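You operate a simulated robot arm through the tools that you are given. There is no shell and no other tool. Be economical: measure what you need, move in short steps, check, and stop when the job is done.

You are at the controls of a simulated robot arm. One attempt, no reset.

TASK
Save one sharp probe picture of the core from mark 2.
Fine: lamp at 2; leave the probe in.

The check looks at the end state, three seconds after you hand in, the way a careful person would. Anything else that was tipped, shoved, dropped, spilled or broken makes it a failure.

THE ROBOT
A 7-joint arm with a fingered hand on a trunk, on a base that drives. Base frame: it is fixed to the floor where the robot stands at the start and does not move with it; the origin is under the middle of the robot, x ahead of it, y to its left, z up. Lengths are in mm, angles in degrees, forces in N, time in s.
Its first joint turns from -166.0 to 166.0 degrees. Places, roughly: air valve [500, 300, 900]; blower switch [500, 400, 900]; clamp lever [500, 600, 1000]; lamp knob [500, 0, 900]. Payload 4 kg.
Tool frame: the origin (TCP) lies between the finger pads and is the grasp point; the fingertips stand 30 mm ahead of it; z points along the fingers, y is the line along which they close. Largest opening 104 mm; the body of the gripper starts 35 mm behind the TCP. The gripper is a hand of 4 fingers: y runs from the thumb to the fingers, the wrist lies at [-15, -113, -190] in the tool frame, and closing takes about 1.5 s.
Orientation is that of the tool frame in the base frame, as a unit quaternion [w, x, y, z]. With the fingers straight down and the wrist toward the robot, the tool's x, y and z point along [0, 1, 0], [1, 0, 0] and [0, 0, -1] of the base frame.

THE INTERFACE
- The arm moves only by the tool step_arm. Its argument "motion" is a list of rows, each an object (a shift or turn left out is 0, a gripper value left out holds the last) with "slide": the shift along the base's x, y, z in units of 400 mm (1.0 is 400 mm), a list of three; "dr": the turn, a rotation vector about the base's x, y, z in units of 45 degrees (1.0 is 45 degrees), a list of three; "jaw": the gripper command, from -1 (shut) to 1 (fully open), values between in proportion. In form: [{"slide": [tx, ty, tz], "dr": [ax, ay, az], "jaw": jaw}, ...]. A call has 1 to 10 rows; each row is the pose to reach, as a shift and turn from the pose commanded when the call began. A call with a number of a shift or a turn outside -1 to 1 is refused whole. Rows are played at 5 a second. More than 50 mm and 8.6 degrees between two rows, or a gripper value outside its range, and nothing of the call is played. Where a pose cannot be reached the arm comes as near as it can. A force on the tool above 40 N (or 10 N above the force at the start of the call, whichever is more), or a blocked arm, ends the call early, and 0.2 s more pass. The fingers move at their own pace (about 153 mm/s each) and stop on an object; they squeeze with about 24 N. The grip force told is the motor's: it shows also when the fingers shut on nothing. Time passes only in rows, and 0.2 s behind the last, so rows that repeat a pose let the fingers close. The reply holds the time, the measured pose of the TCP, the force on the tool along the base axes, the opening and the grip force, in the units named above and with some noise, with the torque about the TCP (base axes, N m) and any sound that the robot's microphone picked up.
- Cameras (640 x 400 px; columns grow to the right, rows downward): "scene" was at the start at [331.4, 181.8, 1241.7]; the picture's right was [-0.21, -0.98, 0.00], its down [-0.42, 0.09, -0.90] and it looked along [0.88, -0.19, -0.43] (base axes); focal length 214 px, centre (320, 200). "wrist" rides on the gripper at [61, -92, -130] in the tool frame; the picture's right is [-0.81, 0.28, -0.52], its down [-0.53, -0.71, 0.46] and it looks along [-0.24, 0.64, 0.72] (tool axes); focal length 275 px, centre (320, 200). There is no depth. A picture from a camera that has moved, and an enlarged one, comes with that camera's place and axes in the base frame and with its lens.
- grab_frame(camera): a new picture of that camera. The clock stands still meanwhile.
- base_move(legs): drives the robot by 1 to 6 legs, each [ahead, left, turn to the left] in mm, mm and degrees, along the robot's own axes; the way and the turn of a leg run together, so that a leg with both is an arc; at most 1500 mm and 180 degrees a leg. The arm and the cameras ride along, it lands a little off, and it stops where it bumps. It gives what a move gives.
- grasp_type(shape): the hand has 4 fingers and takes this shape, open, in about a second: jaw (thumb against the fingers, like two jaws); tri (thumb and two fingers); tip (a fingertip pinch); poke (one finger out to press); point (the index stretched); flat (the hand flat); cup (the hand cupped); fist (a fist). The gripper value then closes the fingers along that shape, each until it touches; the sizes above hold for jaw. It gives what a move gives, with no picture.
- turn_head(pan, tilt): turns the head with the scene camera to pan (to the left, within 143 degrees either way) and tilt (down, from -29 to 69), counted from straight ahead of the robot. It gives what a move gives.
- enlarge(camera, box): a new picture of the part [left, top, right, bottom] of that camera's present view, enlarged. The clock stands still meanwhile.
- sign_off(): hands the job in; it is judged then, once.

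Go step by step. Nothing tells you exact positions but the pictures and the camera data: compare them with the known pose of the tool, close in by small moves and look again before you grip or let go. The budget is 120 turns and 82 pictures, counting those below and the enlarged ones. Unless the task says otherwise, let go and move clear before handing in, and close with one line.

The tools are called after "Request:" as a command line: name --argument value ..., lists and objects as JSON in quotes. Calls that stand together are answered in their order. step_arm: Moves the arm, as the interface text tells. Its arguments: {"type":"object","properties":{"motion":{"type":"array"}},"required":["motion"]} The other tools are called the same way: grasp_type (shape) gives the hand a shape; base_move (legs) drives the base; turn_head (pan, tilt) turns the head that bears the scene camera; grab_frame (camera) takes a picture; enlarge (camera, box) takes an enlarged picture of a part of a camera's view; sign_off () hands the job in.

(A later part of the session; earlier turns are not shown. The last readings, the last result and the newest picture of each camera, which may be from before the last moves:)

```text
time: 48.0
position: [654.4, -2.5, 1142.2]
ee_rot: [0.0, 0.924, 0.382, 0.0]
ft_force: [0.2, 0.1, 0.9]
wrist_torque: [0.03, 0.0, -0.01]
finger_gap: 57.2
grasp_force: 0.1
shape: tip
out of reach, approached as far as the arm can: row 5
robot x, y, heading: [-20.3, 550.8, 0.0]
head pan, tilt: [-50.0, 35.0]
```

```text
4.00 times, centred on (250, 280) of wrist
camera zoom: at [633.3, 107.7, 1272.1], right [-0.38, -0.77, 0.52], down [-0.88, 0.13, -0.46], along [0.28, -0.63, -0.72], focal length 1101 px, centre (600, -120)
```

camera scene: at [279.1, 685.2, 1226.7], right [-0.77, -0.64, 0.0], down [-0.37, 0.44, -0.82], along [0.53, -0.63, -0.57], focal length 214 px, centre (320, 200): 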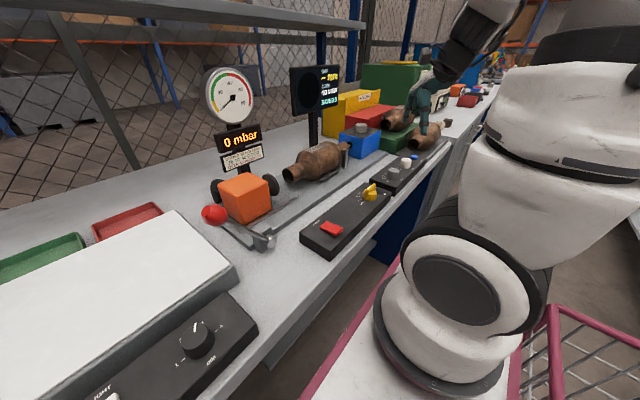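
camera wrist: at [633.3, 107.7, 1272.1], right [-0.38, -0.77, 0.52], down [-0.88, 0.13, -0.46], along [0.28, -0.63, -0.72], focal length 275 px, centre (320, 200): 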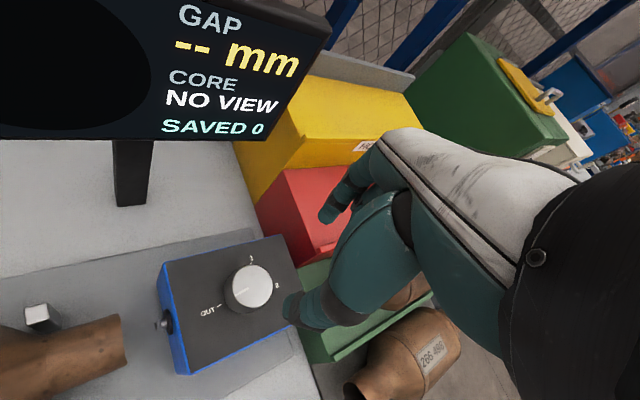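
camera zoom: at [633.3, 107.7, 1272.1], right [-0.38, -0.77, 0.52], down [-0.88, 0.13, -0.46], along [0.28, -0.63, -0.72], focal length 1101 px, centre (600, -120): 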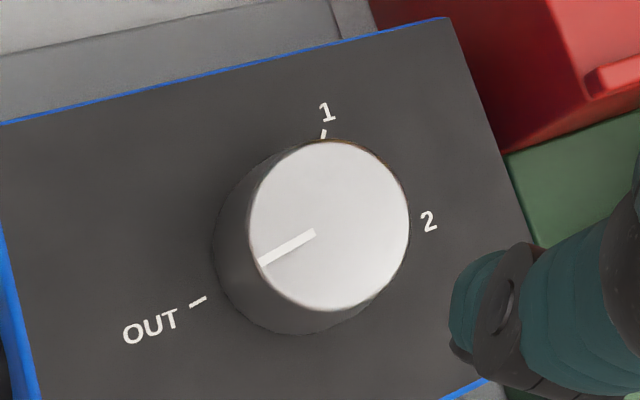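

Probe knob: axis about (659, 0), OUT at +y, mark 1 on the far side, 2 at -y, so about 185° clockwise in total. I'll turn to yaw 0, descend onto it and grip.

Request:
step_arm --motion '[{"slide": [0.012, 0.006, 0], "dr": [0, 0, 0.18], "jaw": 0.45}, {"slide": [0.012, 0.006, 0], "dr": [0, 0, 0.36]}, {"slide": [0.012, 0.006, 0], "dr": [0, 0, 0.54]}, {"slide": [0.012, 0.006, -0.05], "dr": [0, 0, 0.72]}, {"slide": [0.012, 0.006, -0.1], "dr": [0, 0, 0.9]}, {"slide": [0.012, 0.006, -0.17], "dr": [0, 0, 1]}, {"slide": [0.012, 0.006, -0.22], "dr": [0, 0, 1]}, {"slide": [0.012, 0.006, -0.22], "dr": [0, 0, 1]}]'

Request:
grab_frame --camera "wrist"

Request:
enlarge --camera "scene" --box '[280, 50, 450, 190]'

```text
time: 49.8
position: [665.5, 53.0, 1053.4]
ee_rot: [0.0, 0.71, 0.705, 0.0]
ft_force: [0.3, 1.0, 0.7]
wrist_torque: [0.02, 0.01, 0.02]
finger_gap: 75.3
grasp_force: 0.1
shape: tip
out of reach, approached as far as the arm can: row 5, 6, 7, 8
robot x, y, heading: [-23.2, 552.1, -0.1]
head pan, tilt: [-50.0, 35.0]
```

```text
43 pictures are left
camera wrist: at [574.8, 116.1, 1182.5], right [0.27, -0.81, 0.52], down [-0.72, -0.53, -0.45], along [0.64, -0.25, -0.72], focal length 275 px, centre (320, 200)
```

wrist: 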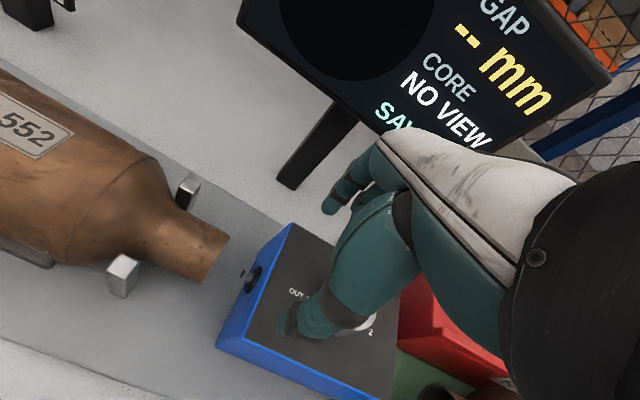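

```text
2.86 times, centred on (365, 120) of scene
camera zoom: at [279.1, 685.1, 1226.7], right [-0.77, -0.64, 0.0], down [-0.37, 0.44, -0.82], along [0.53, -0.63, -0.57], focal length 613 px, centre (191, 429)
```

zoom: 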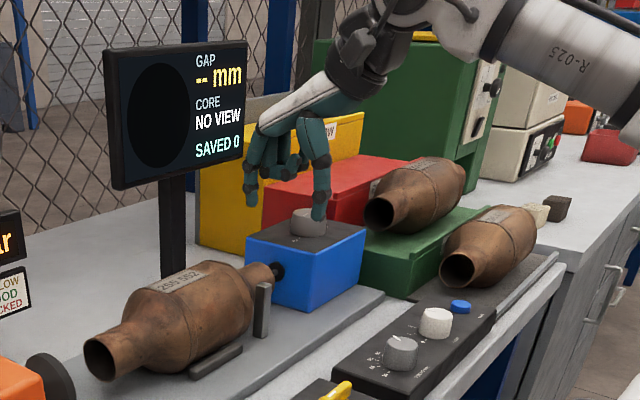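

Yaw 0 is out of reach here; −45 was fine. I'll go back to that yaw and work with shorter strokes toward more negative yaw.

Request:
step_arm --motion '[{"slide": [0, 0, 0.05], "dr": [0, 0, -0.18]}, {"slide": [0, -0.03, 0.08], "dr": [0, 0, -0.36]}, {"slide": [0, -0.06, 0.08], "dr": [0, 0, -0.54]}, {"slide": [0, -0.1, 0.08], "dr": [0, 0, -0.72]}, {"slide": [-0.01, -0.12, 0.07], "dr": [0, 0, -0.9]}, {"slide": [-0.016, -0.132, 0.04], "dr": [0, 0, -0.95]}, {"slide": [-0.016, -0.132, 0.01], "dr": [0, 0, -0.95]}, {"slide": [-0.016, -0.132, 0.01], "dr": [0, 0, -0.95]}]'

Request:
grab_frame --camera "wrist"

```text
time: 51.6
position: [660.3, -0.8, 1056.9]
ee_rot: [0.001, 0.916, 0.4, -0.001]
ft_force: [-0.5, 0.4, -0.4]
wrist_torque: [-0.01, -0.01, -0.02]
finger_gap: 75.1
grasp_force: 0.0
shape: tip
robot x, y, heading: [-20.6, 555.5, -0.2]
head pan, tilt: [-50.0, 35.0]
```

```text
41 pictures are left
camera wrist: at [633.4, 108.5, 1186.1], right [-0.35, -0.78, 0.52], down [-0.89, 0.09, -0.46], along [0.31, -0.62, -0.72], focal length 275 px, centre (320, 200)
```

wrist: 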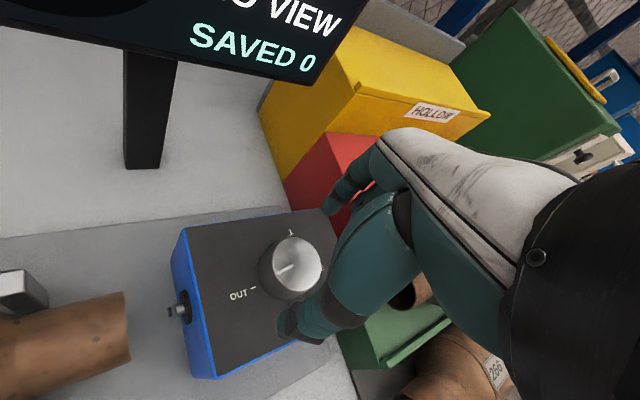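

Well centred. Descend and close on the probe knob.

Request:
step_arm --motion '[{"slide": [0, 0.003, -0.04], "jaw": 0.45}, {"slide": [0, 0.003, -0.08], "jaw": 0.45}, {"slide": [0, 0.003, -0.088], "jaw": 0.45}, {"slide": [0, 0.003, -0.088], "jaw": 0}, {"slide": [0, 0.003, -0.088], "jaw": -0.4}, {"slide": [0, 0.003, -0.088], "jaw": -1}, {"slide": [0, 0.003, -0.088], "jaw": -1}, {"slide": [0, 0.003, -0.088], "jaw": -1}]'

Request:
enlarge --camera "wrist" --box '[200, 180, 400, 320]'

```text
time: 53.4
position: [659.0, 1.2, 1020.3]
ee_rot: [0.001, 0.916, 0.401, 0.0]
ft_force: [-2.9, 4.1, 9.3]
wrist_torque: [0.35, 0.25, 0.01]
finger_gap: 35.3
grasp_force: 24.3
shape: tip
robot x, y, heading: [-23.0, 553.4, -0.4]
head pan, tilt: [-50.0, 35.0]
```

```text
2.86 times, centred on (300, 250) of wrist
camera zoom: at [633.2, 110.3, 1151.2], right [-0.35, -0.78, 0.52], down [-0.89, 0.09, -0.46], along [0.31, -0.62, -0.72], focal length 786 px, centre (377, 57)
```

zoom: 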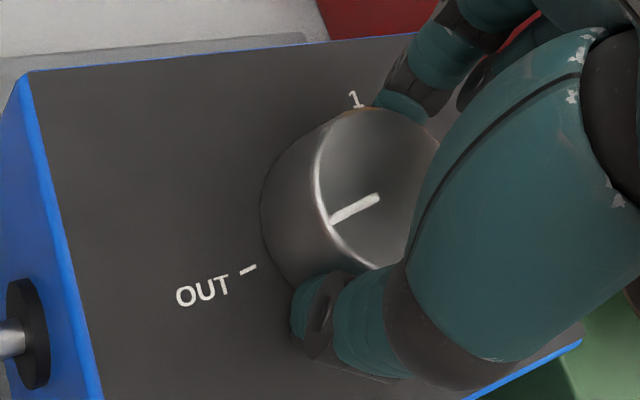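

Good grip (35 mm). Turn clockwise 45°.

Request:
step_arm --motion '[{"dr": [0, 0, -0.15]}, {"dr": [0, 0, -0.3]}, {"dr": [0, 0, -0.45]}, {"dr": [0, 0, -0.6]}, {"dr": [0, 0, -0.75]}, {"dr": [0, 0, -0.9]}, {"dr": [0, 0, -1]}, {"dr": [0, 0, -1]}]'

Request:
grab_frame --camera "wrist"

```text
time: 55.2
position: [660.5, 1.2, 1020.8]
ee_rot: [0.0, 1.0, 0.018, 0.001]
ft_force: [3.0, 7.6, 2.8]
wrist_torque: [0.25, -0.05, 0.05]
finger_gap: 35.1
grasp_force: 24.4
shape: tip
robot x, y, heading: [-15.7, 549.9, -0.3]
head pan, tilt: [-50.0, 35.0]
```

```text
39 pictures are left
camera wrist: at [717.2, 97.0, 1151.4], right [-0.8, -0.3, 0.52], down [-0.56, 0.69, -0.46], along [-0.22, -0.65, -0.72], focal length 275 px, centre (320, 200)
```

wrist: 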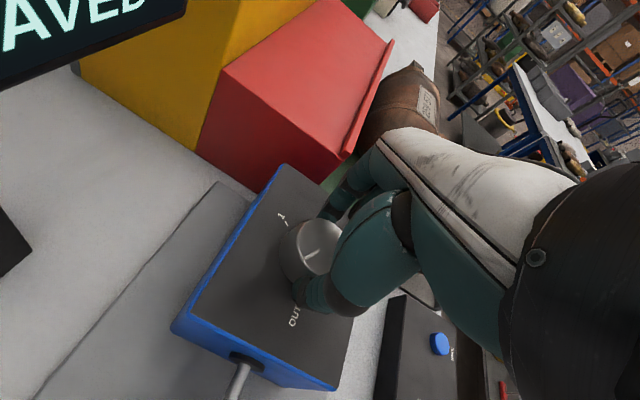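

The knob turns and the probe rod is extending. Another 45°.

Request:
step_arm --motion '[{"dr": [0, 0, -0.15]}, {"dr": [0, 0, -0.3]}, {"dr": [0, 0, -0.45]}, {"dr": [0, 0, -0.6]}, {"dr": [0, 0, -0.75]}, {"dr": [0, 0, -0.9]}, {"dr": [0, 0, -1]}, {"dr": [0, 0, -1]}]'

Request:
enlarge --camera "wrist" --box '[200, 160, 400, 320]'

Request:
enlarge --camera "scene" --box '[270, 50, 450, 200]'

```text
time: 57.0
position: [660.2, 1.6, 1021.5]
ee_rot: [-0.001, 0.931, -0.366, 0.0]
ft_force: [8.4, 2.7, 8.5]
wrist_torque: [0.22, -0.31, 0.08]
finger_gap: 35.2
grasp_force: 24.1
shape: tip
robot x, y, heading: [-20.1, 551.9, -0.1]
head pan, tilt: [-50.0, 35.0]
```

```text
2.50 times, centred on (300, 240) of wrist
camera zoom: at [766.9, 28.8, 1151.3], right [-0.78, 0.35, 0.52], down [0.1, 0.89, -0.46], along [-0.62, -0.31, -0.72], focal length 688 px, centre (370, 100)
```

zoom: 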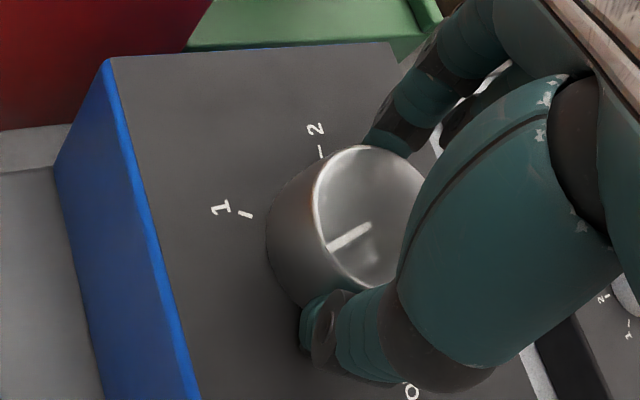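

```text
2.67 times, centred on (360, 125) of scene
camera zoom: at [279.2, 685.4, 1226.6], right [-0.77, -0.64, 0.0], down [-0.37, 0.44, -0.82], along [0.53, -0.63, -0.57], focal length 572 px, centre (213, 400)
```

zoom: 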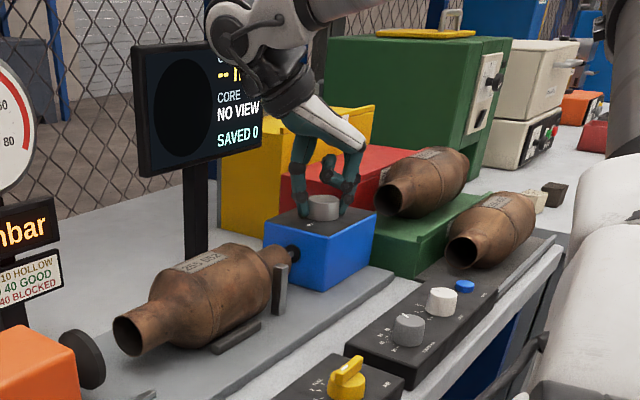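

No slip; pointer has moved ~88°. About 112° to go. I'll add 20° here, then regrip.

Request:
step_arm --motion '[{"dr": [0, 0, -0.11]}, {"dr": [0, 0, -0.22]}, {"dr": [0, 0, -0.33]}, {"dr": [0, 0, -0.44]}, {"dr": [0, 0, -0.44]}]'

Request:
step_arm --motion '[{"jaw": -0.2}, {"jaw": 0.2}, {"jaw": 0.4}, {"jaw": 0.4}, {"slide": [0, 0, 0.05]}, {"slide": [0, 0, 0.1]}, {"slide": [0, 0, 0.12]}]'

Request:
enlarge --camera "wrist" --box '[180, 160, 380, 320]'

```text
time: 58.2
position: [659.6, 1.3, 1020.1]
ee_rot: [0.0, 0.854, -0.52, 0.001]
ft_force: [10.6, 0.5, 15.9]
wrist_torque: [0.2, -0.61, 0.12]
finger_gap: 35.0
grasp_force: 23.9
shape: tip
robot x, y, heading: [-18.7, 550.4, -0.3]
head pan, tilt: [-50.0, 35.0]
```

```text
time: 59.8
position: [659.7, 0.3, 1069.6]
ee_rot: [0.0, 0.855, -0.519, 0.0]
ft_force: [-1.0, 0.4, -0.2]
wrist_torque: [0.01, 0.0, 0.01]
finger_gap: 72.7
grasp_force: 0.1
shape: tip
robot x, y, heading: [-18.2, 553.4, -0.0]
head pan, tilt: [-50.0, 35.0]
```

```text
2.50 times, centred on (280, 240) of wrist
camera zoom: at [769.4, -10.0, 1199.0], right [-0.62, 0.59, 0.52], down [0.39, 0.8, -0.46], along [-0.68, -0.08, -0.72], focal length 688 px, centre (420, 100)
```

zoom: 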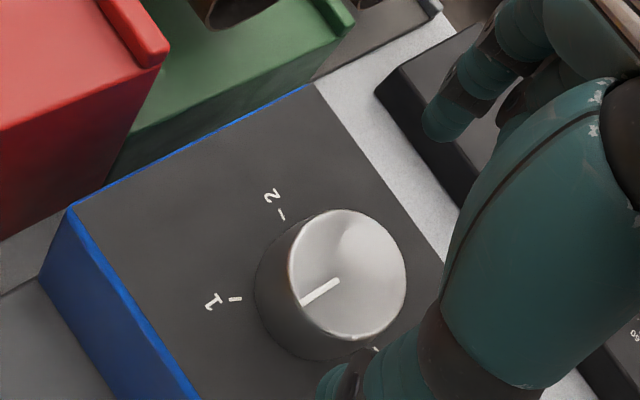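

Pointer at ~98°, target (2) ~191°. Rotate the open hand back ~105° above the knob to regrip.

Request:
step_arm --motion '[{"dr": [0, 0, 0.14]}, {"dr": [0, 0, 0.3]}, {"dr": [0, 0, 0.47]}, {"dr": [0, 0, 0.64]}, {"dr": [0, 0, 0.81]}, {"dr": [0, 0, 1]}]'

Request:
step_arm --motion '[{"dr": [0, 0, 0.17]}, {"dr": [0, 0, 0.34]}, {"dr": [0, 0, 0.51]}, {"dr": [0, 0, 0.68]}, {"dr": [0, 0, 0.85]}, {"dr": [0, 0, 1]}]'

Request:
step_arm --motion '[{"dr": [0, 0, 0.15]}, {"dr": [0, 0, 0.3]}, {"dr": [0, 0, 0.33]}, {"dr": [0, 0, 0.33]}]'

Request:
enlarge --camera "wrist" --box '[180, 160, 380, 320]'

```text
time: 61.2
position: [659.5, 1.5, 1069.3]
ee_rot: [0.0, 0.988, -0.153, 0.0]
ft_force: [-0.2, -0.3, 0.0]
wrist_torque: [-0.02, 0.02, -0.02]
finger_gap: 72.4
grasp_force: 0.0
shape: tip
robot x, y, heading: [-17.4, 551.6, -0.4]
head pan, tilt: [-50.0, 35.0]
```

```text
time: 62.6
position: [660.0, 1.4, 1069.0]
ee_rot: [0.001, 0.971, 0.238, 0.0]
ft_force: [0.8, 0.1, 0.0]
wrist_torque: [0.04, -0.02, -0.02]
finger_gap: 72.6
grasp_force: 0.0
shape: tip
robot x, y, heading: [-17.4, 550.8, -0.2]
head pan, tilt: [-50.0, 35.0]
```

```text
time: 63.6
position: [658.9, 0.4, 1068.4]
ee_rot: [0.0, 0.933, 0.36, 0.0]
ft_force: [-0.6, -0.1, 0.8]
wrist_torque: [0.02, 0.03, 0.03]
finger_gap: 72.4
grasp_force: 0.1
shape: tip
robot x, y, heading: [-18.5, 553.1, -0.3]
head pan, tilt: [-50.0, 35.0]
```

```text
2.50 times, centred on (280, 240) of wrist
camera zoom: at [642.9, 111.7, 1199.0], right [-0.42, -0.75, 0.52], down [-0.87, 0.17, -0.46], along [0.25, -0.64, -0.72], focal length 688 px, centre (420, 100)
```

zoom: 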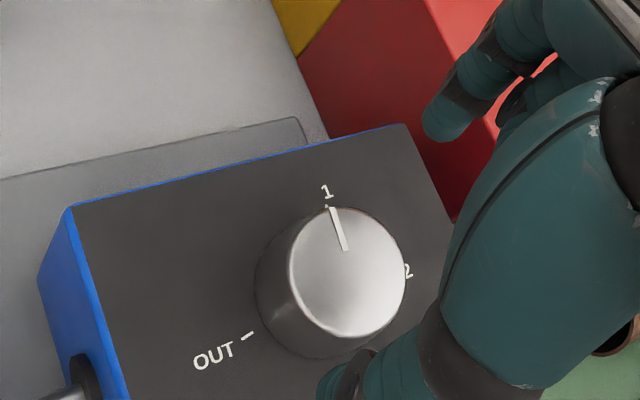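

Regrip and continue clockwise ~46° (then again).

Request:
step_arm --motion '[{"slide": [0, 0, -0.05], "jaw": 0.4}, {"slide": [0, 0, -0.1]}, {"slide": [0, 0, -0.12]}, {"slide": [0, 0, -0.12], "jaw": 0}, {"slide": [0, 0, -0.12], "jaw": -0.4}, {"slide": [0, 0, -0.12], "jaw": -1}, {"slide": [0, 0, -0.12], "jaw": -1}, {"slide": [0, 0, -0.12], "jaw": -1}]'

Request:
step_arm --motion '[{"dr": [0, 0, -0.15]}, {"dr": [0, 0, -0.3]}, {"dr": [0, 0, -0.45]}, {"dr": [0, 0, -0.6]}, {"dr": [0, 0, -0.75]}, {"dr": [0, 0, -0.9]}, {"dr": [0, 0, -1]}, {"dr": [0, 0, -1]}]'

Request:
step_arm --motion '[{"dr": [0, 0, -0.15]}, {"dr": [0, 0, -0.3]}, {"dr": [0, 0, -0.45]}, {"dr": [0, 0, -0.6]}, {"dr": [0, 0, -0.75]}, {"dr": [0, 0, -0.9]}, {"dr": [0, 0, -1]}, {"dr": [0, 0, -1]}]'

Request:
enlarge --camera "wrist" --box '[200, 160, 400, 320]'

Request:
enlarge --camera "scene" --box '[270, 50, 450, 200]'

```text
time: 65.4
position: [659.4, 1.1, 1021.6]
ee_rot: [0.0, 0.933, 0.361, 0.0]
ft_force: [-1.3, 3.1, 8.3]
wrist_torque: [0.28, 0.19, 0.01]
finger_gap: 36.7
grasp_force: 24.2
shape: tip
robot x, y, heading: [-18.1, 548.6, -0.2]
head pan, tilt: [-50.0, 35.0]
```

```text
time: 67.2
position: [659.4, 0.1, 1020.9]
ee_rot: [0.001, 1.0, -0.024, 0.001]
ft_force: [4.4, 4.5, 7.8]
wrist_torque: [0.28, -0.12, 0.06]
finger_gap: 36.5
grasp_force: 24.2
shape: tip
robot x, y, heading: [-23.2, 551.9, -0.0]
head pan, tilt: [-50.0, 35.0]
```

```text
time: 69.0
position: [659.9, 1.8, 1021.6]
ee_rot: [0.0, 0.914, -0.406, 0.001]
ft_force: [8.2, 1.8, 7.0]
wrist_torque: [0.13, -0.29, 0.07]
finger_gap: 36.0
grasp_force: 24.2
shape: tip
robot x, y, heading: [-19.3, 556.6, -0.2]
head pan, tilt: [-50.0, 35.0]
```

```text
2.50 times, centred on (300, 240) of wrist
camera zoom: at [768.5, 19.2, 1151.2], right [-0.75, 0.42, 0.52], down [0.17, 0.87, -0.46], along [-0.64, -0.25, -0.72], focal length 688 px, centre (370, 100)
```

zoom: 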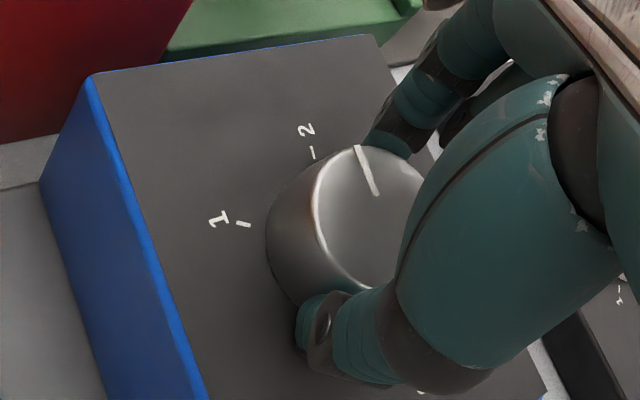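

```text
2.67 times, centred on (360, 125) of scene
camera zoom: at [279.2, 685.4, 1226.6], right [-0.77, -0.64, 0.0], down [-0.37, 0.44, -0.82], along [0.53, -0.63, -0.57], focal length 572 px, centre (213, 400)
```

zoom: 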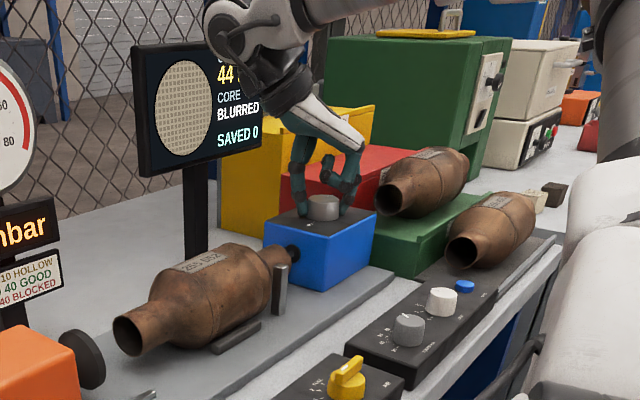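

Probe is in: GAP 44 mm, core blurred. The pointer is a few degrees short of 2; nudge 5° more, then release and rise to check.

Request:
step_arm --motion '[{"dr": [0, 0, -0.06]}, {"dr": [0, 0, -0.12]}, {"dr": [0, 0, -0.12]}]'

Request:
step_arm --motion '[{"jaw": -0.2}, {"jaw": 0.2}, {"jaw": 0.4}, {"jaw": 0.4}, {"slide": [0, 0, 0.05]}, {"slide": [0, 0, 0.12]}, {"slide": [0, 0, 0.2]}, {"slide": [0, 0, 0.25]}]'

Request:
enlarge --camera "wrist" --box '[180, 160, 380, 320]'

Request:
enlarge --camera "scene" --box '[270, 50, 370, 150]'

```text
time: 69.8
position: [659.9, -0.1, 1021.1]
ee_rot: [0.0, 0.894, -0.447, 0.0]
ft_force: [8.0, 1.1, 8.7]
wrist_torque: [0.14, -0.35, 0.08]
finger_gap: 36.4
grasp_force: 23.7
shape: tip
robot x, y, heading: [-20.0, 555.6, -0.1]
head pan, tilt: [-50.0, 35.0]
```

```text
time: 71.6
position: [660.5, 0.8, 1122.6]
ee_rot: [0.0, 0.894, -0.448, 0.0]
ft_force: [-0.6, -0.4, -0.4]
wrist_torque: [0.01, -0.01, 0.0]
finger_gap: 72.4
grasp_force: 0.1
shape: tip
robot x, y, heading: [-23.9, 551.3, -0.4]
head pan, tilt: [-50.0, 35.0]
```

```text
2.50 times, centred on (280, 240) of wrist
camera zoom: at [769.7, 9.0, 1251.5], right [-0.71, 0.48, 0.52], down [0.25, 0.85, -0.45], along [-0.66, -0.19, -0.72], focal length 688 px, centre (420, 100)
```

zoom: 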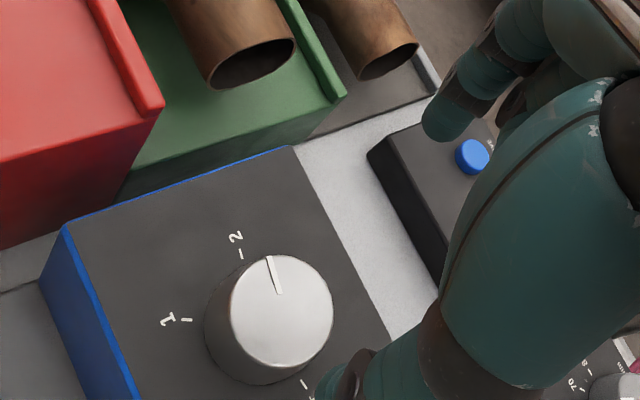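

```text
4.00 times, centred on (320, 100) of scene
camera zoom: at [279.2, 685.0, 1226.7], right [-0.77, -0.64, 0.0], down [-0.37, 0.44, -0.82], along [0.53, -0.63, -0.57], focal length 858 px, centre (320, 600)
```

zoom: 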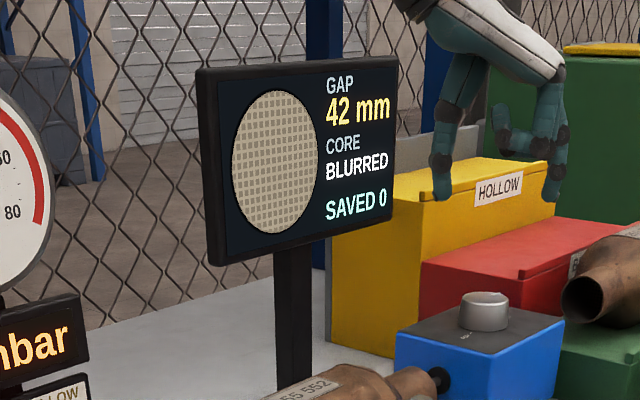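

Gap 42 mm at mark 2, with pointer matching the 2 tick. The focus knob axis is at (464, 141), 36° per 10 mm, now at ~62; I need ~73° counter‑clockwise to 42. Moving there.

Request:
step_arm --motion '[{"slide": [-0.06, 0.02, 0.03], "dr": [0, 0, 0.1]}, {"slide": [-0.13, 0.06, 0.03], "dr": [0, 0, 0.2]}, {"slide": [-0.2, 0.11, 0.03], "dr": [0, 0, 0.32]}, {"slide": [-0.27, 0.17, 0.03], "dr": [0, 0, 0.44]}, {"slide": [-0.34, 0.23, 0.02], "dr": [0, 0, 0.56]}, {"slide": [-0.41, 0.29, 0], "dr": [0, 0, 0.68]}, {"slide": [-0.47, 0.34, -0.05], "dr": [0, 0, 0.8]}, {"slide": [-0.49, 0.35, -0.13], "dr": [0, 0, 0.93]}, {"slide": [-0.49, 0.35, -0.2], "dr": [0, 0, 0.93]}, {"slide": [-0.49, 0.35, -0.2], "dr": [0, 0, 0.93]}]'

Request:
grab_frame --camera "wrist"

Request:
enlarge --camera "wrist" --box '[200, 160, 360, 300]'

```text
time: 73.8
position: [463.6, 141.8, 1040.2]
ee_rot: [0.0, 0.995, -0.099, 0.0]
ft_force: [0.0, -0.5, 0.2]
wrist_torque: [0.0, -0.02, 0.03]
finger_gap: 72.8
grasp_force: 0.1
shape: tip
robot x, y, heading: [-20.8, 553.8, 0.1]
head pan, tilt: [-50.0, 35.0]
```

```text
30 pictures are left
camera wrist: at [540.9, 221.8, 1170.6], right [-0.85, -0.11, 0.52], down [-0.38, 0.8, -0.46], along [-0.37, -0.58, -0.72], focal length 275 px, centre (320, 200)
```

wrist: 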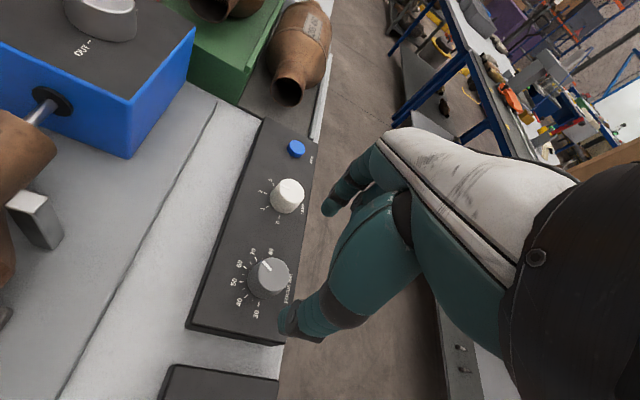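

```text
2.86 times, centred on (280, 230) of wrist
camera zoom: at [540.9, 221.8, 1170.6], right [-0.85, -0.11, 0.52], down [-0.38, 0.8, -0.46], along [-0.37, -0.58, -0.72], focal length 786 px, centre (434, 114)
```

zoom: 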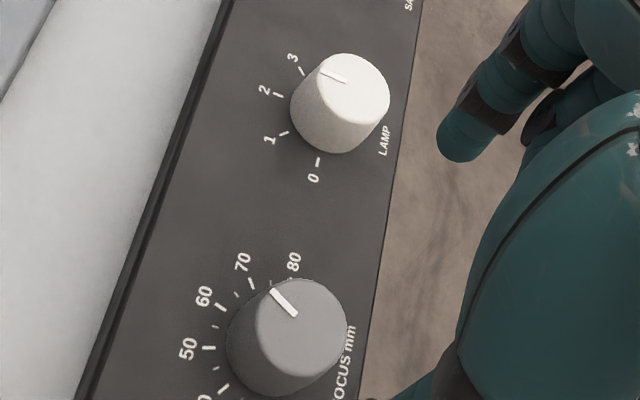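

Lamp pointer reads on 2 (±5°). Focus knob is centred beneath the hand; descend and grip.

Request:
step_arm --motion '[{"slide": [0, -0.003, -0.06], "jaw": 0.4}, {"slide": [0, -0.003, -0.12]}, {"slide": [0, -0.003, -0.18]}, {"slide": [0, -0.003, -0.187]}, {"slide": [0, -0.003, -0.187], "jaw": 0}, {"slide": [0, -0.003, -0.187], "jaw": -0.4}, {"slide": [0, -0.003, -0.187], "jaw": -1}, {"slide": [0, -0.003, -0.187], "jaw": -1}, {"slide": [0, -0.003, -0.187], "jaw": -1}]'

Request:
step_arm --motion '[{"dr": [0, 0, 0.15]}, {"dr": [0, 0, 0.3]}, {"dr": [0, 0, 0.45]}, {"dr": [0, 0, 0.6]}, {"dr": [0, 0, 0.75]}, {"dr": [0, 0, 0.9]}, {"dr": [0, 0, 1]}, {"dr": [0, 0, 1]}]'

Request:
enlarge --camera "wrist" --box '[200, 160, 400, 320]'

Request:
enlarge --camera "scene" --box '[270, 50, 450, 200]'

```text
time: 75.8
position: [463.3, 140.0, 965.8]
ee_rot: [0.0, 0.995, -0.098, 0.0]
ft_force: [-1.4, 0.9, -2.6]
wrist_torque: [0.0, 0.05, -0.01]
finger_gap: 25.4
grasp_force: 23.5
shape: tip
robot x, y, heading: [-20.8, 553.4, -0.1]
head pan, tilt: [-50.0, 35.0]
```

```text
time: 77.6
position: [472.4, 123.8, 974.3]
ee_rot: [0.0, 0.957, 0.29, 0.0]
ft_force: [2.9, 0.1, 6.6]
wrist_torque: [0.04, -0.11, -0.03]
finger_gap: 18.7
grasp_force: 24.4
shape: tip
out of reach, approached as far as the arm can: row 2, 3, 4, 5, 6, 7, 8
robot x, y, heading: [-20.6, 551.4, -0.2]
head pan, tilt: [-50.0, 35.0]
```

```text
2.50 times, centred on (300, 240) of wrist
camera zoom: at [472.8, 235.4, 1105.4], right [-0.52, -0.68, 0.52], down [-0.84, 0.3, -0.45], along [0.15, -0.67, -0.72], focal length 688 px, centre (370, 100)
```

zoom: 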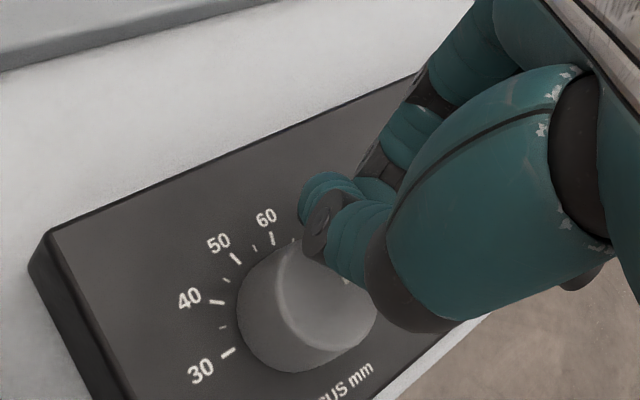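

```text
2.67 times, centred on (360, 125) of scene
camera zoom: at [279.1, 685.2, 1226.7], right [-0.77, -0.64, 0.0], down [-0.37, 0.44, -0.82], along [0.53, -0.63, -0.57], focal length 572 px, centre (213, 400)
```

zoom: 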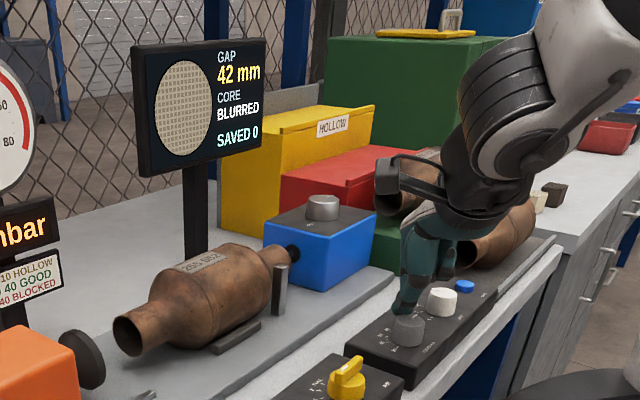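

The arm ran out of reach at that yaw and slid off the knob. I'll release, rise, and shift the base 120 mm further left for more room.

Request:
step_arm --motion '[{"jaw": -0.3}, {"jaw": 0.2}, {"jaw": 0.2}]'

Request:
step_arm --motion '[{"slide": [0, 0, 0.08]}, {"slide": [0, 0, 0.18]}, {"slide": [0, 0, 0.28]}, {"slide": [0, 0, 0.38]}, {"slide": [0, 0, 0.46]}, {"slide": [0, 0, 0.46]}]'

Request:
base_move --legs '[[0, 120, 0]]'

Request:
grab_frame --camera "wrist"

```text
time: 78.4
position: [473.2, 122.1, 975.2]
ee_rot: [-0.001, 0.957, 0.29, 0.0]
ft_force: [12.3, -11.1, 20.4]
wrist_torque: [-0.05, -0.3, -0.11]
finger_gap: 50.4
grasp_force: 0.1
shape: tip
robot x, y, heading: [-19.1, 553.6, -0.1]
head pan, tilt: [-50.0, 35.0]
```

```text
time: 79.8
position: [471.3, 122.4, 1159.4]
ee_rot: [0.0, 0.957, 0.29, 0.0]
ft_force: [0.6, 0.5, 0.0]
wrist_torque: [-0.03, -0.01, -0.01]
finger_gap: 62.0
grasp_force: 0.2
shape: tip
robot x, y, heading: [-19.0, 554.5, -0.1]
head pan, tilt: [-50.0, 35.0]
```

```text
time: 81.1
position: [473.0, 242.8, 1157.9]
ee_rot: [-0.001, 0.957, 0.29, 0.0]
ft_force: [-0.1, -0.5, 0.5]
wrist_torque: [-0.02, 0.0, 0.0]
finger_gap: 62.3
grasp_force: 0.0
shape: tip
robot x, y, heading: [-18.7, 673.9, -0.1]
head pan, tilt: [-50.0, 35.0]
```

```text
26 pictures are left
camera wrist: at [472.8, 354.5, 1288.5], right [-0.52, -0.68, 0.52], down [-0.84, 0.3, -0.46], along [0.15, -0.67, -0.72], focal length 275 px, centre (320, 200)
```

wrist: 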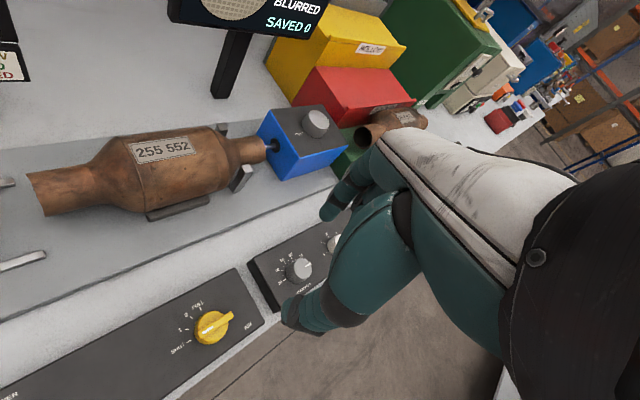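

Now back above the focus knob at yaw about −90.

Request:
step_arm --motion '[{"slide": [-0.005, -0.06, 0], "dr": [0, 0, -0.13]}, {"slide": [-0.01, -0.13, 0], "dr": [0, 0, -0.26]}, {"slide": [-0.015, -0.2, 0], "dr": [0, 0, -0.39]}, {"slide": [-0.021, -0.255, -0.04], "dr": [0, 0, -0.52]}, {"slide": [-0.021, -0.255, -0.12], "dr": [0, 0, -0.65]}, {"slide": [-0.021, -0.255, -0.2], "dr": [0, 0, -0.78]}, {"slide": [-0.021, -0.255, -0.28], "dr": [0, 0, -0.78]}, {"slide": [-0.021, -0.255, -0.28], "dr": [0, 0, -0.78], "jaw": 0.4}]'

Request:
enlarge --camera "wrist" --box '[200, 160, 360, 300]'

```text
time: 82.9
position: [464.6, 140.6, 1045.8]
ee_rot: [0.0, 1.0, -0.013, 0.0]
ft_force: [0.3, -0.4, -0.1]
wrist_torque: [-0.02, 0.0, -0.02]
finger_gap: 72.6
grasp_force: 0.1
shape: tip
robot x, y, heading: [-17.7, 671.1, -0.0]
head pan, tilt: [-50.0, 35.0]
```

```text
2.86 times, centred on (280, 230) of wrist
camera zoom: at [527.7, 233.0, 1175.6], right [-0.82, -0.25, 0.52], down [-0.51, 0.73, -0.46], along [-0.26, -0.64, -0.72], focal length 786 px, centre (434, 114)
```

zoom: 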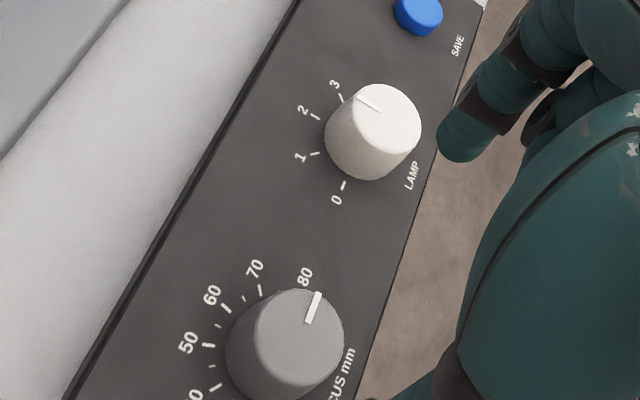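

The focus pointer got dragged to ~79. I need about 134° counter‑clockwise, in two strokes of 67°.

Request:
step_arm --motion '[{"slide": [0, 0, -0.06], "jaw": 0.4}, {"slide": [0, 0, -0.12]}, {"slide": [0, 0, -0.18]}, {"slide": [0, 0, -0.2]}, {"slide": [0, 0, -0.2], "jaw": 0}, {"slide": [0, 0, -0.2], "jaw": -0.4}, {"slide": [0, 0, -0.2], "jaw": -1}, {"slide": [0, 0, -0.2], "jaw": -1}, {"slide": [0, 0, -0.2], "jaw": -1}]'

Request:
step_arm --motion '[{"dr": [0, 0, 0.15]}, {"dr": [0, 0, 0.3]}, {"dr": [0, 0, 0.45]}, {"dr": [0, 0, 0.6]}, {"dr": [0, 0, 0.75]}, {"dr": [0, 0, 0.75]}]'

```text
time: 84.9
position: [464.9, 140.7, 966.1]
ee_rot: [0.001, 1.0, -0.012, 0.0]
ft_force: [0.3, -0.7, -2.8]
wrist_torque: [0.03, 0.02, 0.01]
finger_gap: 25.0
grasp_force: 24.4
shape: tip
robot x, y, heading: [-14.2, 669.7, -0.3]
head pan, tilt: [-50.0, 35.0]
```

```text
time: 86.3
position: [464.6, 140.2, 966.2]
ee_rot: [0.0, 0.96, 0.279, 0.0]
ft_force: [-2.7, -0.2, -7.0]
wrist_torque: [0.0, 0.05, -0.01]
finger_gap: 25.1
grasp_force: 23.9
shape: tip
robot x, y, heading: [-16.4, 670.1, -0.3]
head pan, tilt: [-50.0, 35.0]
```

Works. Continue 45° more.

Request:
step_arm --motion '[{"dr": [0, 0, 0.15]}, {"dr": [0, 0, 0.3]}, {"dr": [0, 0, 0.45]}, {"dr": [0, 0, 0.6]}, {"dr": [0, 0, 0.75]}, {"dr": [0, 0, 0.9]}, {"dr": [0, 0, 0.9]}]'

Request:
enlarge --camera "wrist" --box '[200, 160, 400, 320]'

```text
time: 87.9
position: [463.7, 140.0, 966.3]
ee_rot: [0.0, 0.804, 0.594, 0.0]
ft_force: [-3.8, -2.2, -4.8]
wrist_torque: [0.0, 0.07, -0.02]
finger_gap: 24.0
grasp_force: 23.6
shape: tip
robot x, y, heading: [-22.9, 669.0, -0.2]
head pan, tilt: [-50.0, 35.0]
```

```text
2.50 times, centred on (300, 240) of wrist
camera zoom: at [394.7, 227.5, 1096.4], right [0.03, -0.86, 0.52], down [-0.84, -0.3, -0.46], along [0.54, -0.42, -0.72], focal length 688 px, centre (370, 100)
```

zoom: 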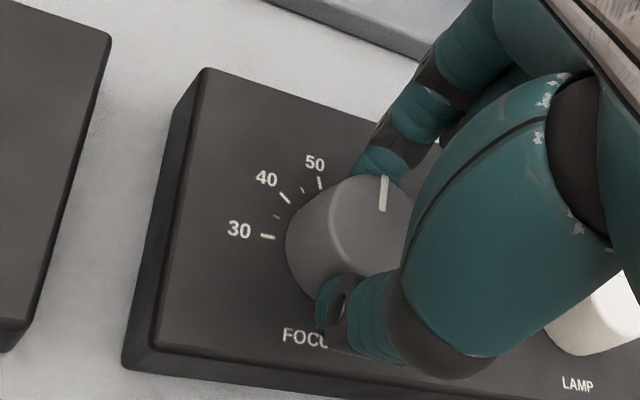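

Pointer now ~57. Add 15° more here, then release and regrip for the rest.

Request:
step_arm --motion '[{"dr": [0, 0, 0.11]}, {"dr": [0, 0, 0.22]}, {"dr": [0, 0, 0.33]}, {"dr": [0, 0, 0.33]}]'

Request:
step_arm --motion '[{"jaw": -0.3}, {"jaw": 0.1}, {"jaw": 0.4}, {"jaw": 0.4}, {"slide": [0, 0, 0.06]}, {"slide": [0, 0, 0.12]}, {"slide": [0, 0, 0.16]}, {"slide": [0, 0, 0.16], "dr": [0, 0, -0.17]}, {"slide": [0, 0, 0.16], "dr": [0, 0, -0.34]}, {"slide": [0, 0, 0.16], "dr": [0, 0, -0.5]}]'

Request:
step_arm --motion '[{"dr": [0, 0, -0.17]}, {"dr": [0, 0, -0.34]}, {"dr": [0, 0, -0.51]}, {"dr": [0, 0, -0.68]}, {"dr": [0, 0, -0.8]}, {"dr": [0, 0, -0.8]}]'

Request:
enlarge --camera "wrist" --box '[180, 160, 380, 320]'

Request:
enlarge --camera "scene" --box '[270, 50, 450, 200]'

```text
time: 88.9
position: [512.1, 211.1, 965.3]
ee_rot: [0.0, 0.724, 0.69, -0.001]
ft_force: [0.7, 0.3, -0.4]
wrist_torque: [-0.01, 0.0, 0.0]
finger_gap: 18.2
grasp_force: 23.8
shape: tip
out of reach, approached as far as the arm can: row 1, 2, 3, 4
robot x, y, heading: [-18.9, 671.3, -0.0]
head pan, tilt: [-50.0, 35.0]
```

```text
time: 91.1
position: [512.3, 208.6, 1029.1]
ee_rot: [0.0, 0.843, 0.538, 0.001]
ft_force: [-0.3, 0.8, 0.7]
wrist_torque: [0.04, 0.0, 0.01]
finger_gap: 72.5
grasp_force: 0.0
shape: tip
robot x, y, heading: [-21.1, 671.5, -0.3]
head pan, tilt: [-50.0, 35.0]
```

```text
time: 92.5
position: [511.4, 209.1, 1028.5]
ee_rot: [0.0, 0.968, 0.252, 0.0]
ft_force: [0.4, -0.4, 0.2]
wrist_torque: [-0.01, -0.01, 0.01]
finger_gap: 72.2
grasp_force: 0.0
shape: tip
robot x, y, heading: [-17.1, 671.5, -0.2]
head pan, tilt: [-50.0, 35.0]
```

```text
2.50 times, centred on (280, 240) of wrist
camera zoom: at [520.7, 320.9, 1159.0], right [-0.57, -0.64, 0.52], down [-0.81, 0.36, -0.46], along [0.1, -0.68, -0.72], focal length 688 px, centre (420, 100)
```

zoom: 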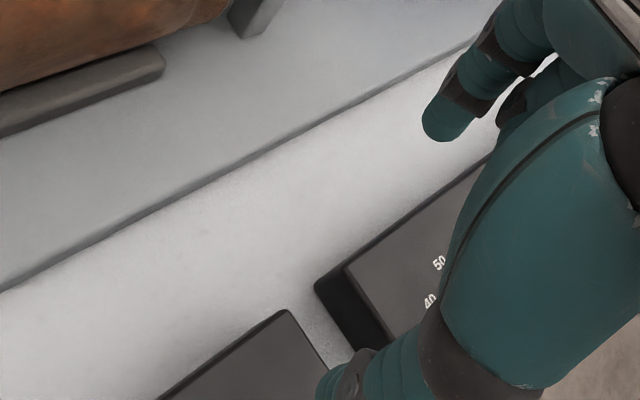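

```text
2.67 times, centred on (360, 125) of scene
camera zoom: at [279.2, 804.6, 1226.7], right [-0.77, -0.64, 0.0], down [-0.37, 0.44, -0.82], along [0.53, -0.63, -0.57], focal length 572 px, centre (213, 400)
```

zoom: 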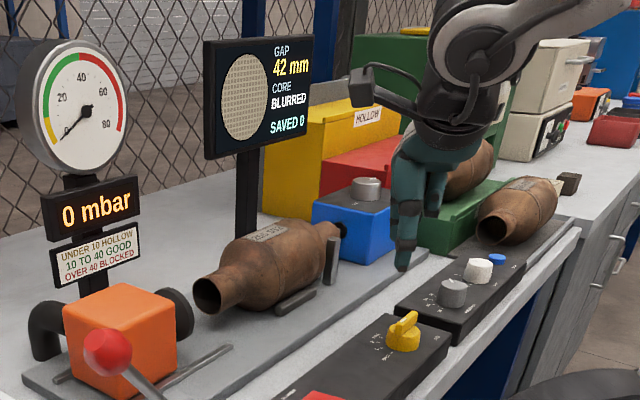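

The arm jumped sideways at its limit but nothing was touched. I'll return over the focus knob at yaw ~ −80 and keep clear of that limit.

Request:
step_arm --motion '[{"slide": [0, 0, 0.05], "dr": [0, 0, -0.1]}, {"slide": [-0.04, -0.06, 0.05], "dr": [0, 0, -0.2]}, {"slide": [-0.08, -0.12, 0.045], "dr": [0, 0, -0.3]}, {"slide": [-0.118, -0.172, 0.045], "dr": [0, 0, -0.45]}, {"slide": [-0.118, -0.172, 0.045], "dr": [0, 0, -0.5]}, {"slide": [-0.118, -0.172, 0.045], "dr": [0, 0, -0.5]}]'

Request:
enlarge --camera "wrist" --box '[180, 160, 380, 320]'

```text
time: 93.9
position: [464.1, 140.3, 1046.7]
ee_rot: [0.0, 0.998, 0.058, 0.0]
ft_force: [-0.4, 0.6, -0.4]
wrist_torque: [0.01, 0.01, -0.02]
finger_gap: 72.5
grasp_force: 0.0
shape: tip
robot x, y, heading: [-16.8, 673.6, -0.0]
head pan, tilt: [-50.0, 35.0]
```

```text
2.50 times, centred on (280, 240) of wrist
camera zoom: at [514.7, 240.6, 1176.5], right [-0.77, -0.37, 0.52], down [-0.61, 0.65, -0.46], along [-0.17, -0.67, -0.72], focal length 688 px, centre (420, 100)
```

zoom: 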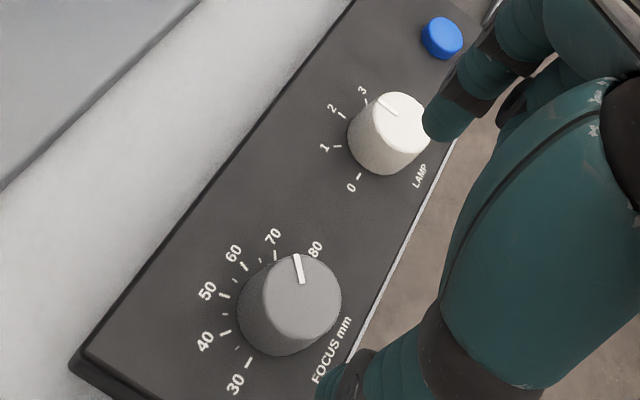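

Pointer at ~67. Rotate hand to yaw −110 so the whole ~92° turn fits inside the reachable range, then grip.

Request:
step_arm --motion '[{"dr": [0, 0, -0.15]}, {"dr": [0, 0, -0.3]}, {"dr": [0, 0, -0.45]}, {"dr": [0, 0, -0.62]}, {"slide": [0, 0, -0.05], "dr": [0, 0, -0.62]}, {"slide": [0, 0, -0.12], "dr": [0, 0, -0.62]}, {"slide": [0, 0, -0.18], "dr": [0, 0, -0.62]}, {"slide": [0, 0, -0.202], "dr": [0, 0, -0.62]}, {"slide": [0, 0, -0.202], "dr": [0, 0, -0.62]}]'

Request:
step_arm --motion '[{"jaw": 0}, {"jaw": -0.4}, {"jaw": -1}, {"jaw": -1}, {"jaw": -1}]'

Request:
step_arm --motion '[{"dr": [0, 0, 0.15]}, {"dr": [0, 0, 0.3]}, {"dr": [0, 0, 0.45]}, {"dr": [0, 0, 0.6]}, {"dr": [0, 0, 0.75]}, {"dr": [0, 0, 0.9]}, {"dr": [0, 0, 1]}, {"dr": [0, 0, 1]}]'

```text
time: 95.9
position: [465.3, 140.7, 965.3]
ee_rot: [0.001, 0.983, -0.184, 0.0]
ft_force: [0.2, -0.3, -0.1]
wrist_torque: [0.01, 0.02, 0.02]
finger_gap: 72.6
grasp_force: 0.1
shape: tip
robot x, y, heading: [-17.9, 670.8, 0.0]
head pan, tilt: [-50.0, 35.0]
```

```text
time: 97.1
position: [464.2, 140.1, 965.2]
ee_rot: [0.0, 0.983, -0.183, 0.001]
ft_force: [-0.2, 0.7, -0.3]
wrist_torque: [0.01, -0.03, -0.01]
finger_gap: 24.3
grasp_force: 23.6
shape: tip
robot x, y, heading: [-18.7, 672.0, 0.0]
head pan, tilt: [-50.0, 35.0]
```

```text
time: 98.9
position: [464.8, 139.4, 966.1]
ee_rot: [0.001, 0.978, 0.207, 0.0]
ft_force: [-5.5, 0.5, -6.8]
wrist_torque: [0.0, 0.09, -0.02]
finger_gap: 23.5
grasp_force: 24.6
shape: tip
robot x, y, heading: [-17.4, 671.7, -0.1]
head pan, tilt: [-50.0, 35.0]
```

Good (yaw −66). Turn another 40° and check.

Request:
step_arm --motion '[{"dr": [0, 0, 0.15]}, {"dr": [0, 0, 0.3]}, {"dr": [0, 0, 0.45]}, {"dr": [0, 0, 0.6]}, {"dr": [0, 0, 0.75]}, {"dr": [0, 0, 0.88]}, {"dr": [0, 0, 0.88]}]'

Request:
enlarge --camera "wrist" --box '[200, 160, 400, 320]'

Request:
enlarge --camera "scene" --box '[320, 50, 420, 130]'

```text
time: 100.5
position: [464.1, 139.8, 966.1]
ee_rot: [0.0, 0.851, 0.526, 0.001]
ft_force: [-6.8, -1.8, -4.5]
wrist_torque: [-0.03, 0.14, -0.03]
finger_gap: 23.6
grasp_force: 23.8
shape: tip
robot x, y, heading: [-22.8, 668.6, 0.0]
head pan, tilt: [-50.0, 35.0]
```

```text
2.50 times, centred on (300, 240) of wrist
camera zoom: at [409.9, 237.4, 1096.2], right [-0.12, -0.85, 0.52], down [-0.88, -0.16, -0.46], along [0.47, -0.51, -0.72], focal length 688 px, centre (370, 100)
```

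zoom: 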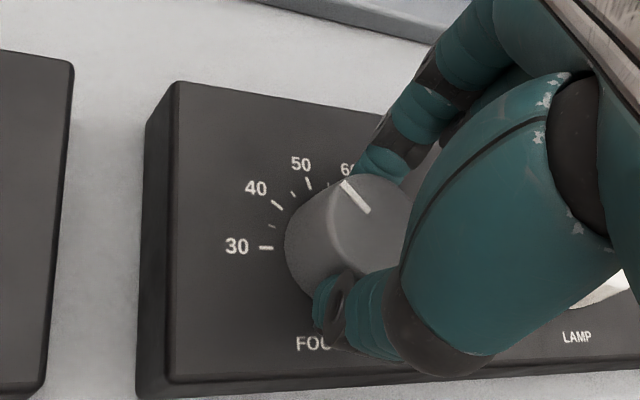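

```text
5.00 times, centred on (370, 90) of scene
camera zoom: at [279.1, 804.4, 1226.7], right [-0.77, -0.64, 0.0], down [-0.37, 0.44, -0.82], along [0.53, -0.63, -0.57], focal length 1072 px, centre (70, 750)
```

zoom: 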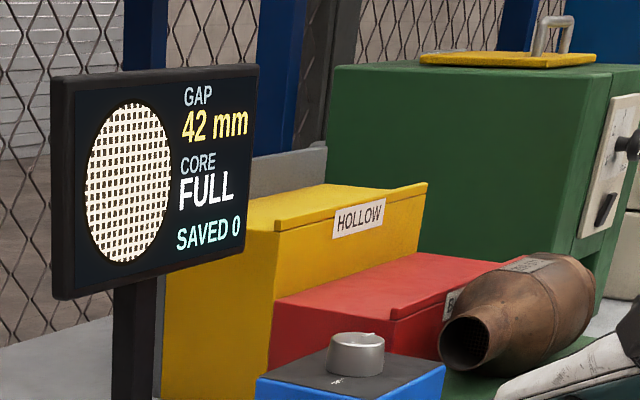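

The core reads FULL, sharp, with GAP 42 and focus pointer ~42. Release the knob straight, rise, and move over the save button with closed fingertips.

Request:
step_arm --motion '[{"jaw": -0.3}, {"jaw": 0.1}, {"jaw": 0.4}, {"jaw": 0.4}, {"slide": [0, 0, 0.06]}, {"slide": [0, 0, 0.14]}, {"slide": [0, 0, 0.24]}, {"slide": [0, 0, 0.3]}]'

Request:
step_arm --motion '[{"slide": [0, -0.08, 0], "dr": [0, 0, -0.1]}, {"slide": [0, -0.16, 0], "dr": [0, 0, -0.2]}, {"slide": [0, -0.24, 0], "dr": [0, 0, -0.3]}, {"slide": [0.002, -0.32, 0], "dr": [0, 0, -0.3], "jaw": -1}, {"slide": [0.002, -0.38, 0], "dr": [0, 0, -0.3], "jaw": -1}, {"slide": [0.003, -0.415, -0.04], "dr": [0, 0, -0.3], "jaw": -1}, {"slide": [0.003, -0.415, -0.1], "dr": [0, 0, -0.3], "jaw": -1}, {"slide": [0.003, -0.415, -0.16], "dr": [0, 0, -0.3], "jaw": -1}, {"slide": [0.003, -0.415, -0.2], "dr": [0, 0, -0.3], "jaw": -1}, {"slide": [0.003, -0.415, -0.2], "dr": [0, 0, -0.3], "jaw": -1}]'

Request:
grab_frame --camera "wrist"

Request:
enlarge --camera "scene" --box '[320, 50, 480, 180]'

```text
time: 102.3
position: [465.4, 140.0, 1086.2]
ee_rot: [0.0, 0.851, 0.526, 0.001]
ft_force: [0.0, 0.1, 0.3]
wrist_torque: [0.01, 0.02, 0.0]
finger_gap: 72.5
grasp_force: 0.0
shape: tip
robot x, y, heading: [-17.3, 671.6, -0.2]
head pan, tilt: [-50.0, 35.0]
```

```text
time: 104.5
position: [467.5, -26.2, 1005.8]
ee_rot: [-0.001, 0.907, 0.422, 0.0]
ft_force: [0.2, 0.5, 0.7]
wrist_torque: [0.04, 0.0, 0.02]
finger_gap: 0.0
grasp_force: 24.4
shape: tip
robot x, y, heading: [-18.6, 666.5, -0.1]
head pan, tilt: [-50.0, 35.0]
```

```text
18 pictures are left
camera wrist: at [435.9, 81.7, 1136.1], right [-0.31, -0.8, 0.52], down [-0.89, 0.05, -0.46], along [0.34, -0.6, -0.72], focal length 275 px, centre (320, 200)
```

wrist: 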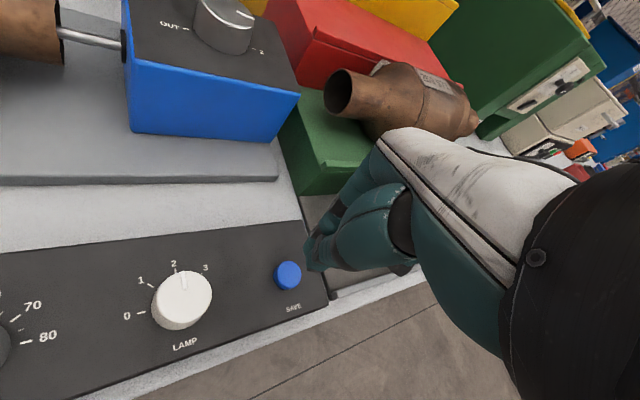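

```text
3.08 times, centred on (400, 115) of scene
camera zoom: at [279.2, 804.6, 1226.7], right [-0.77, -0.64, 0.0], down [-0.37, 0.44, -0.82], along [0.53, -0.63, -0.57], focal length 660 px, centre (74, 462)
```

zoom: 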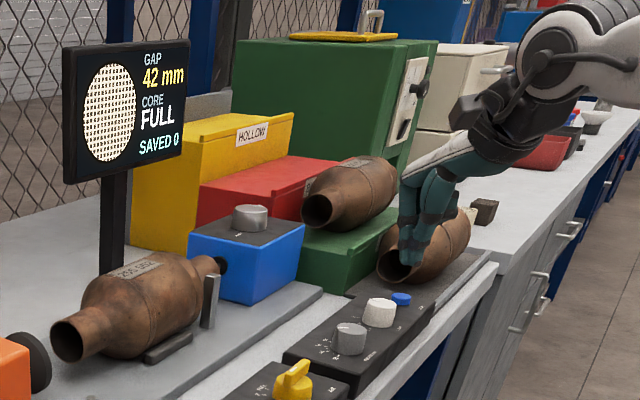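

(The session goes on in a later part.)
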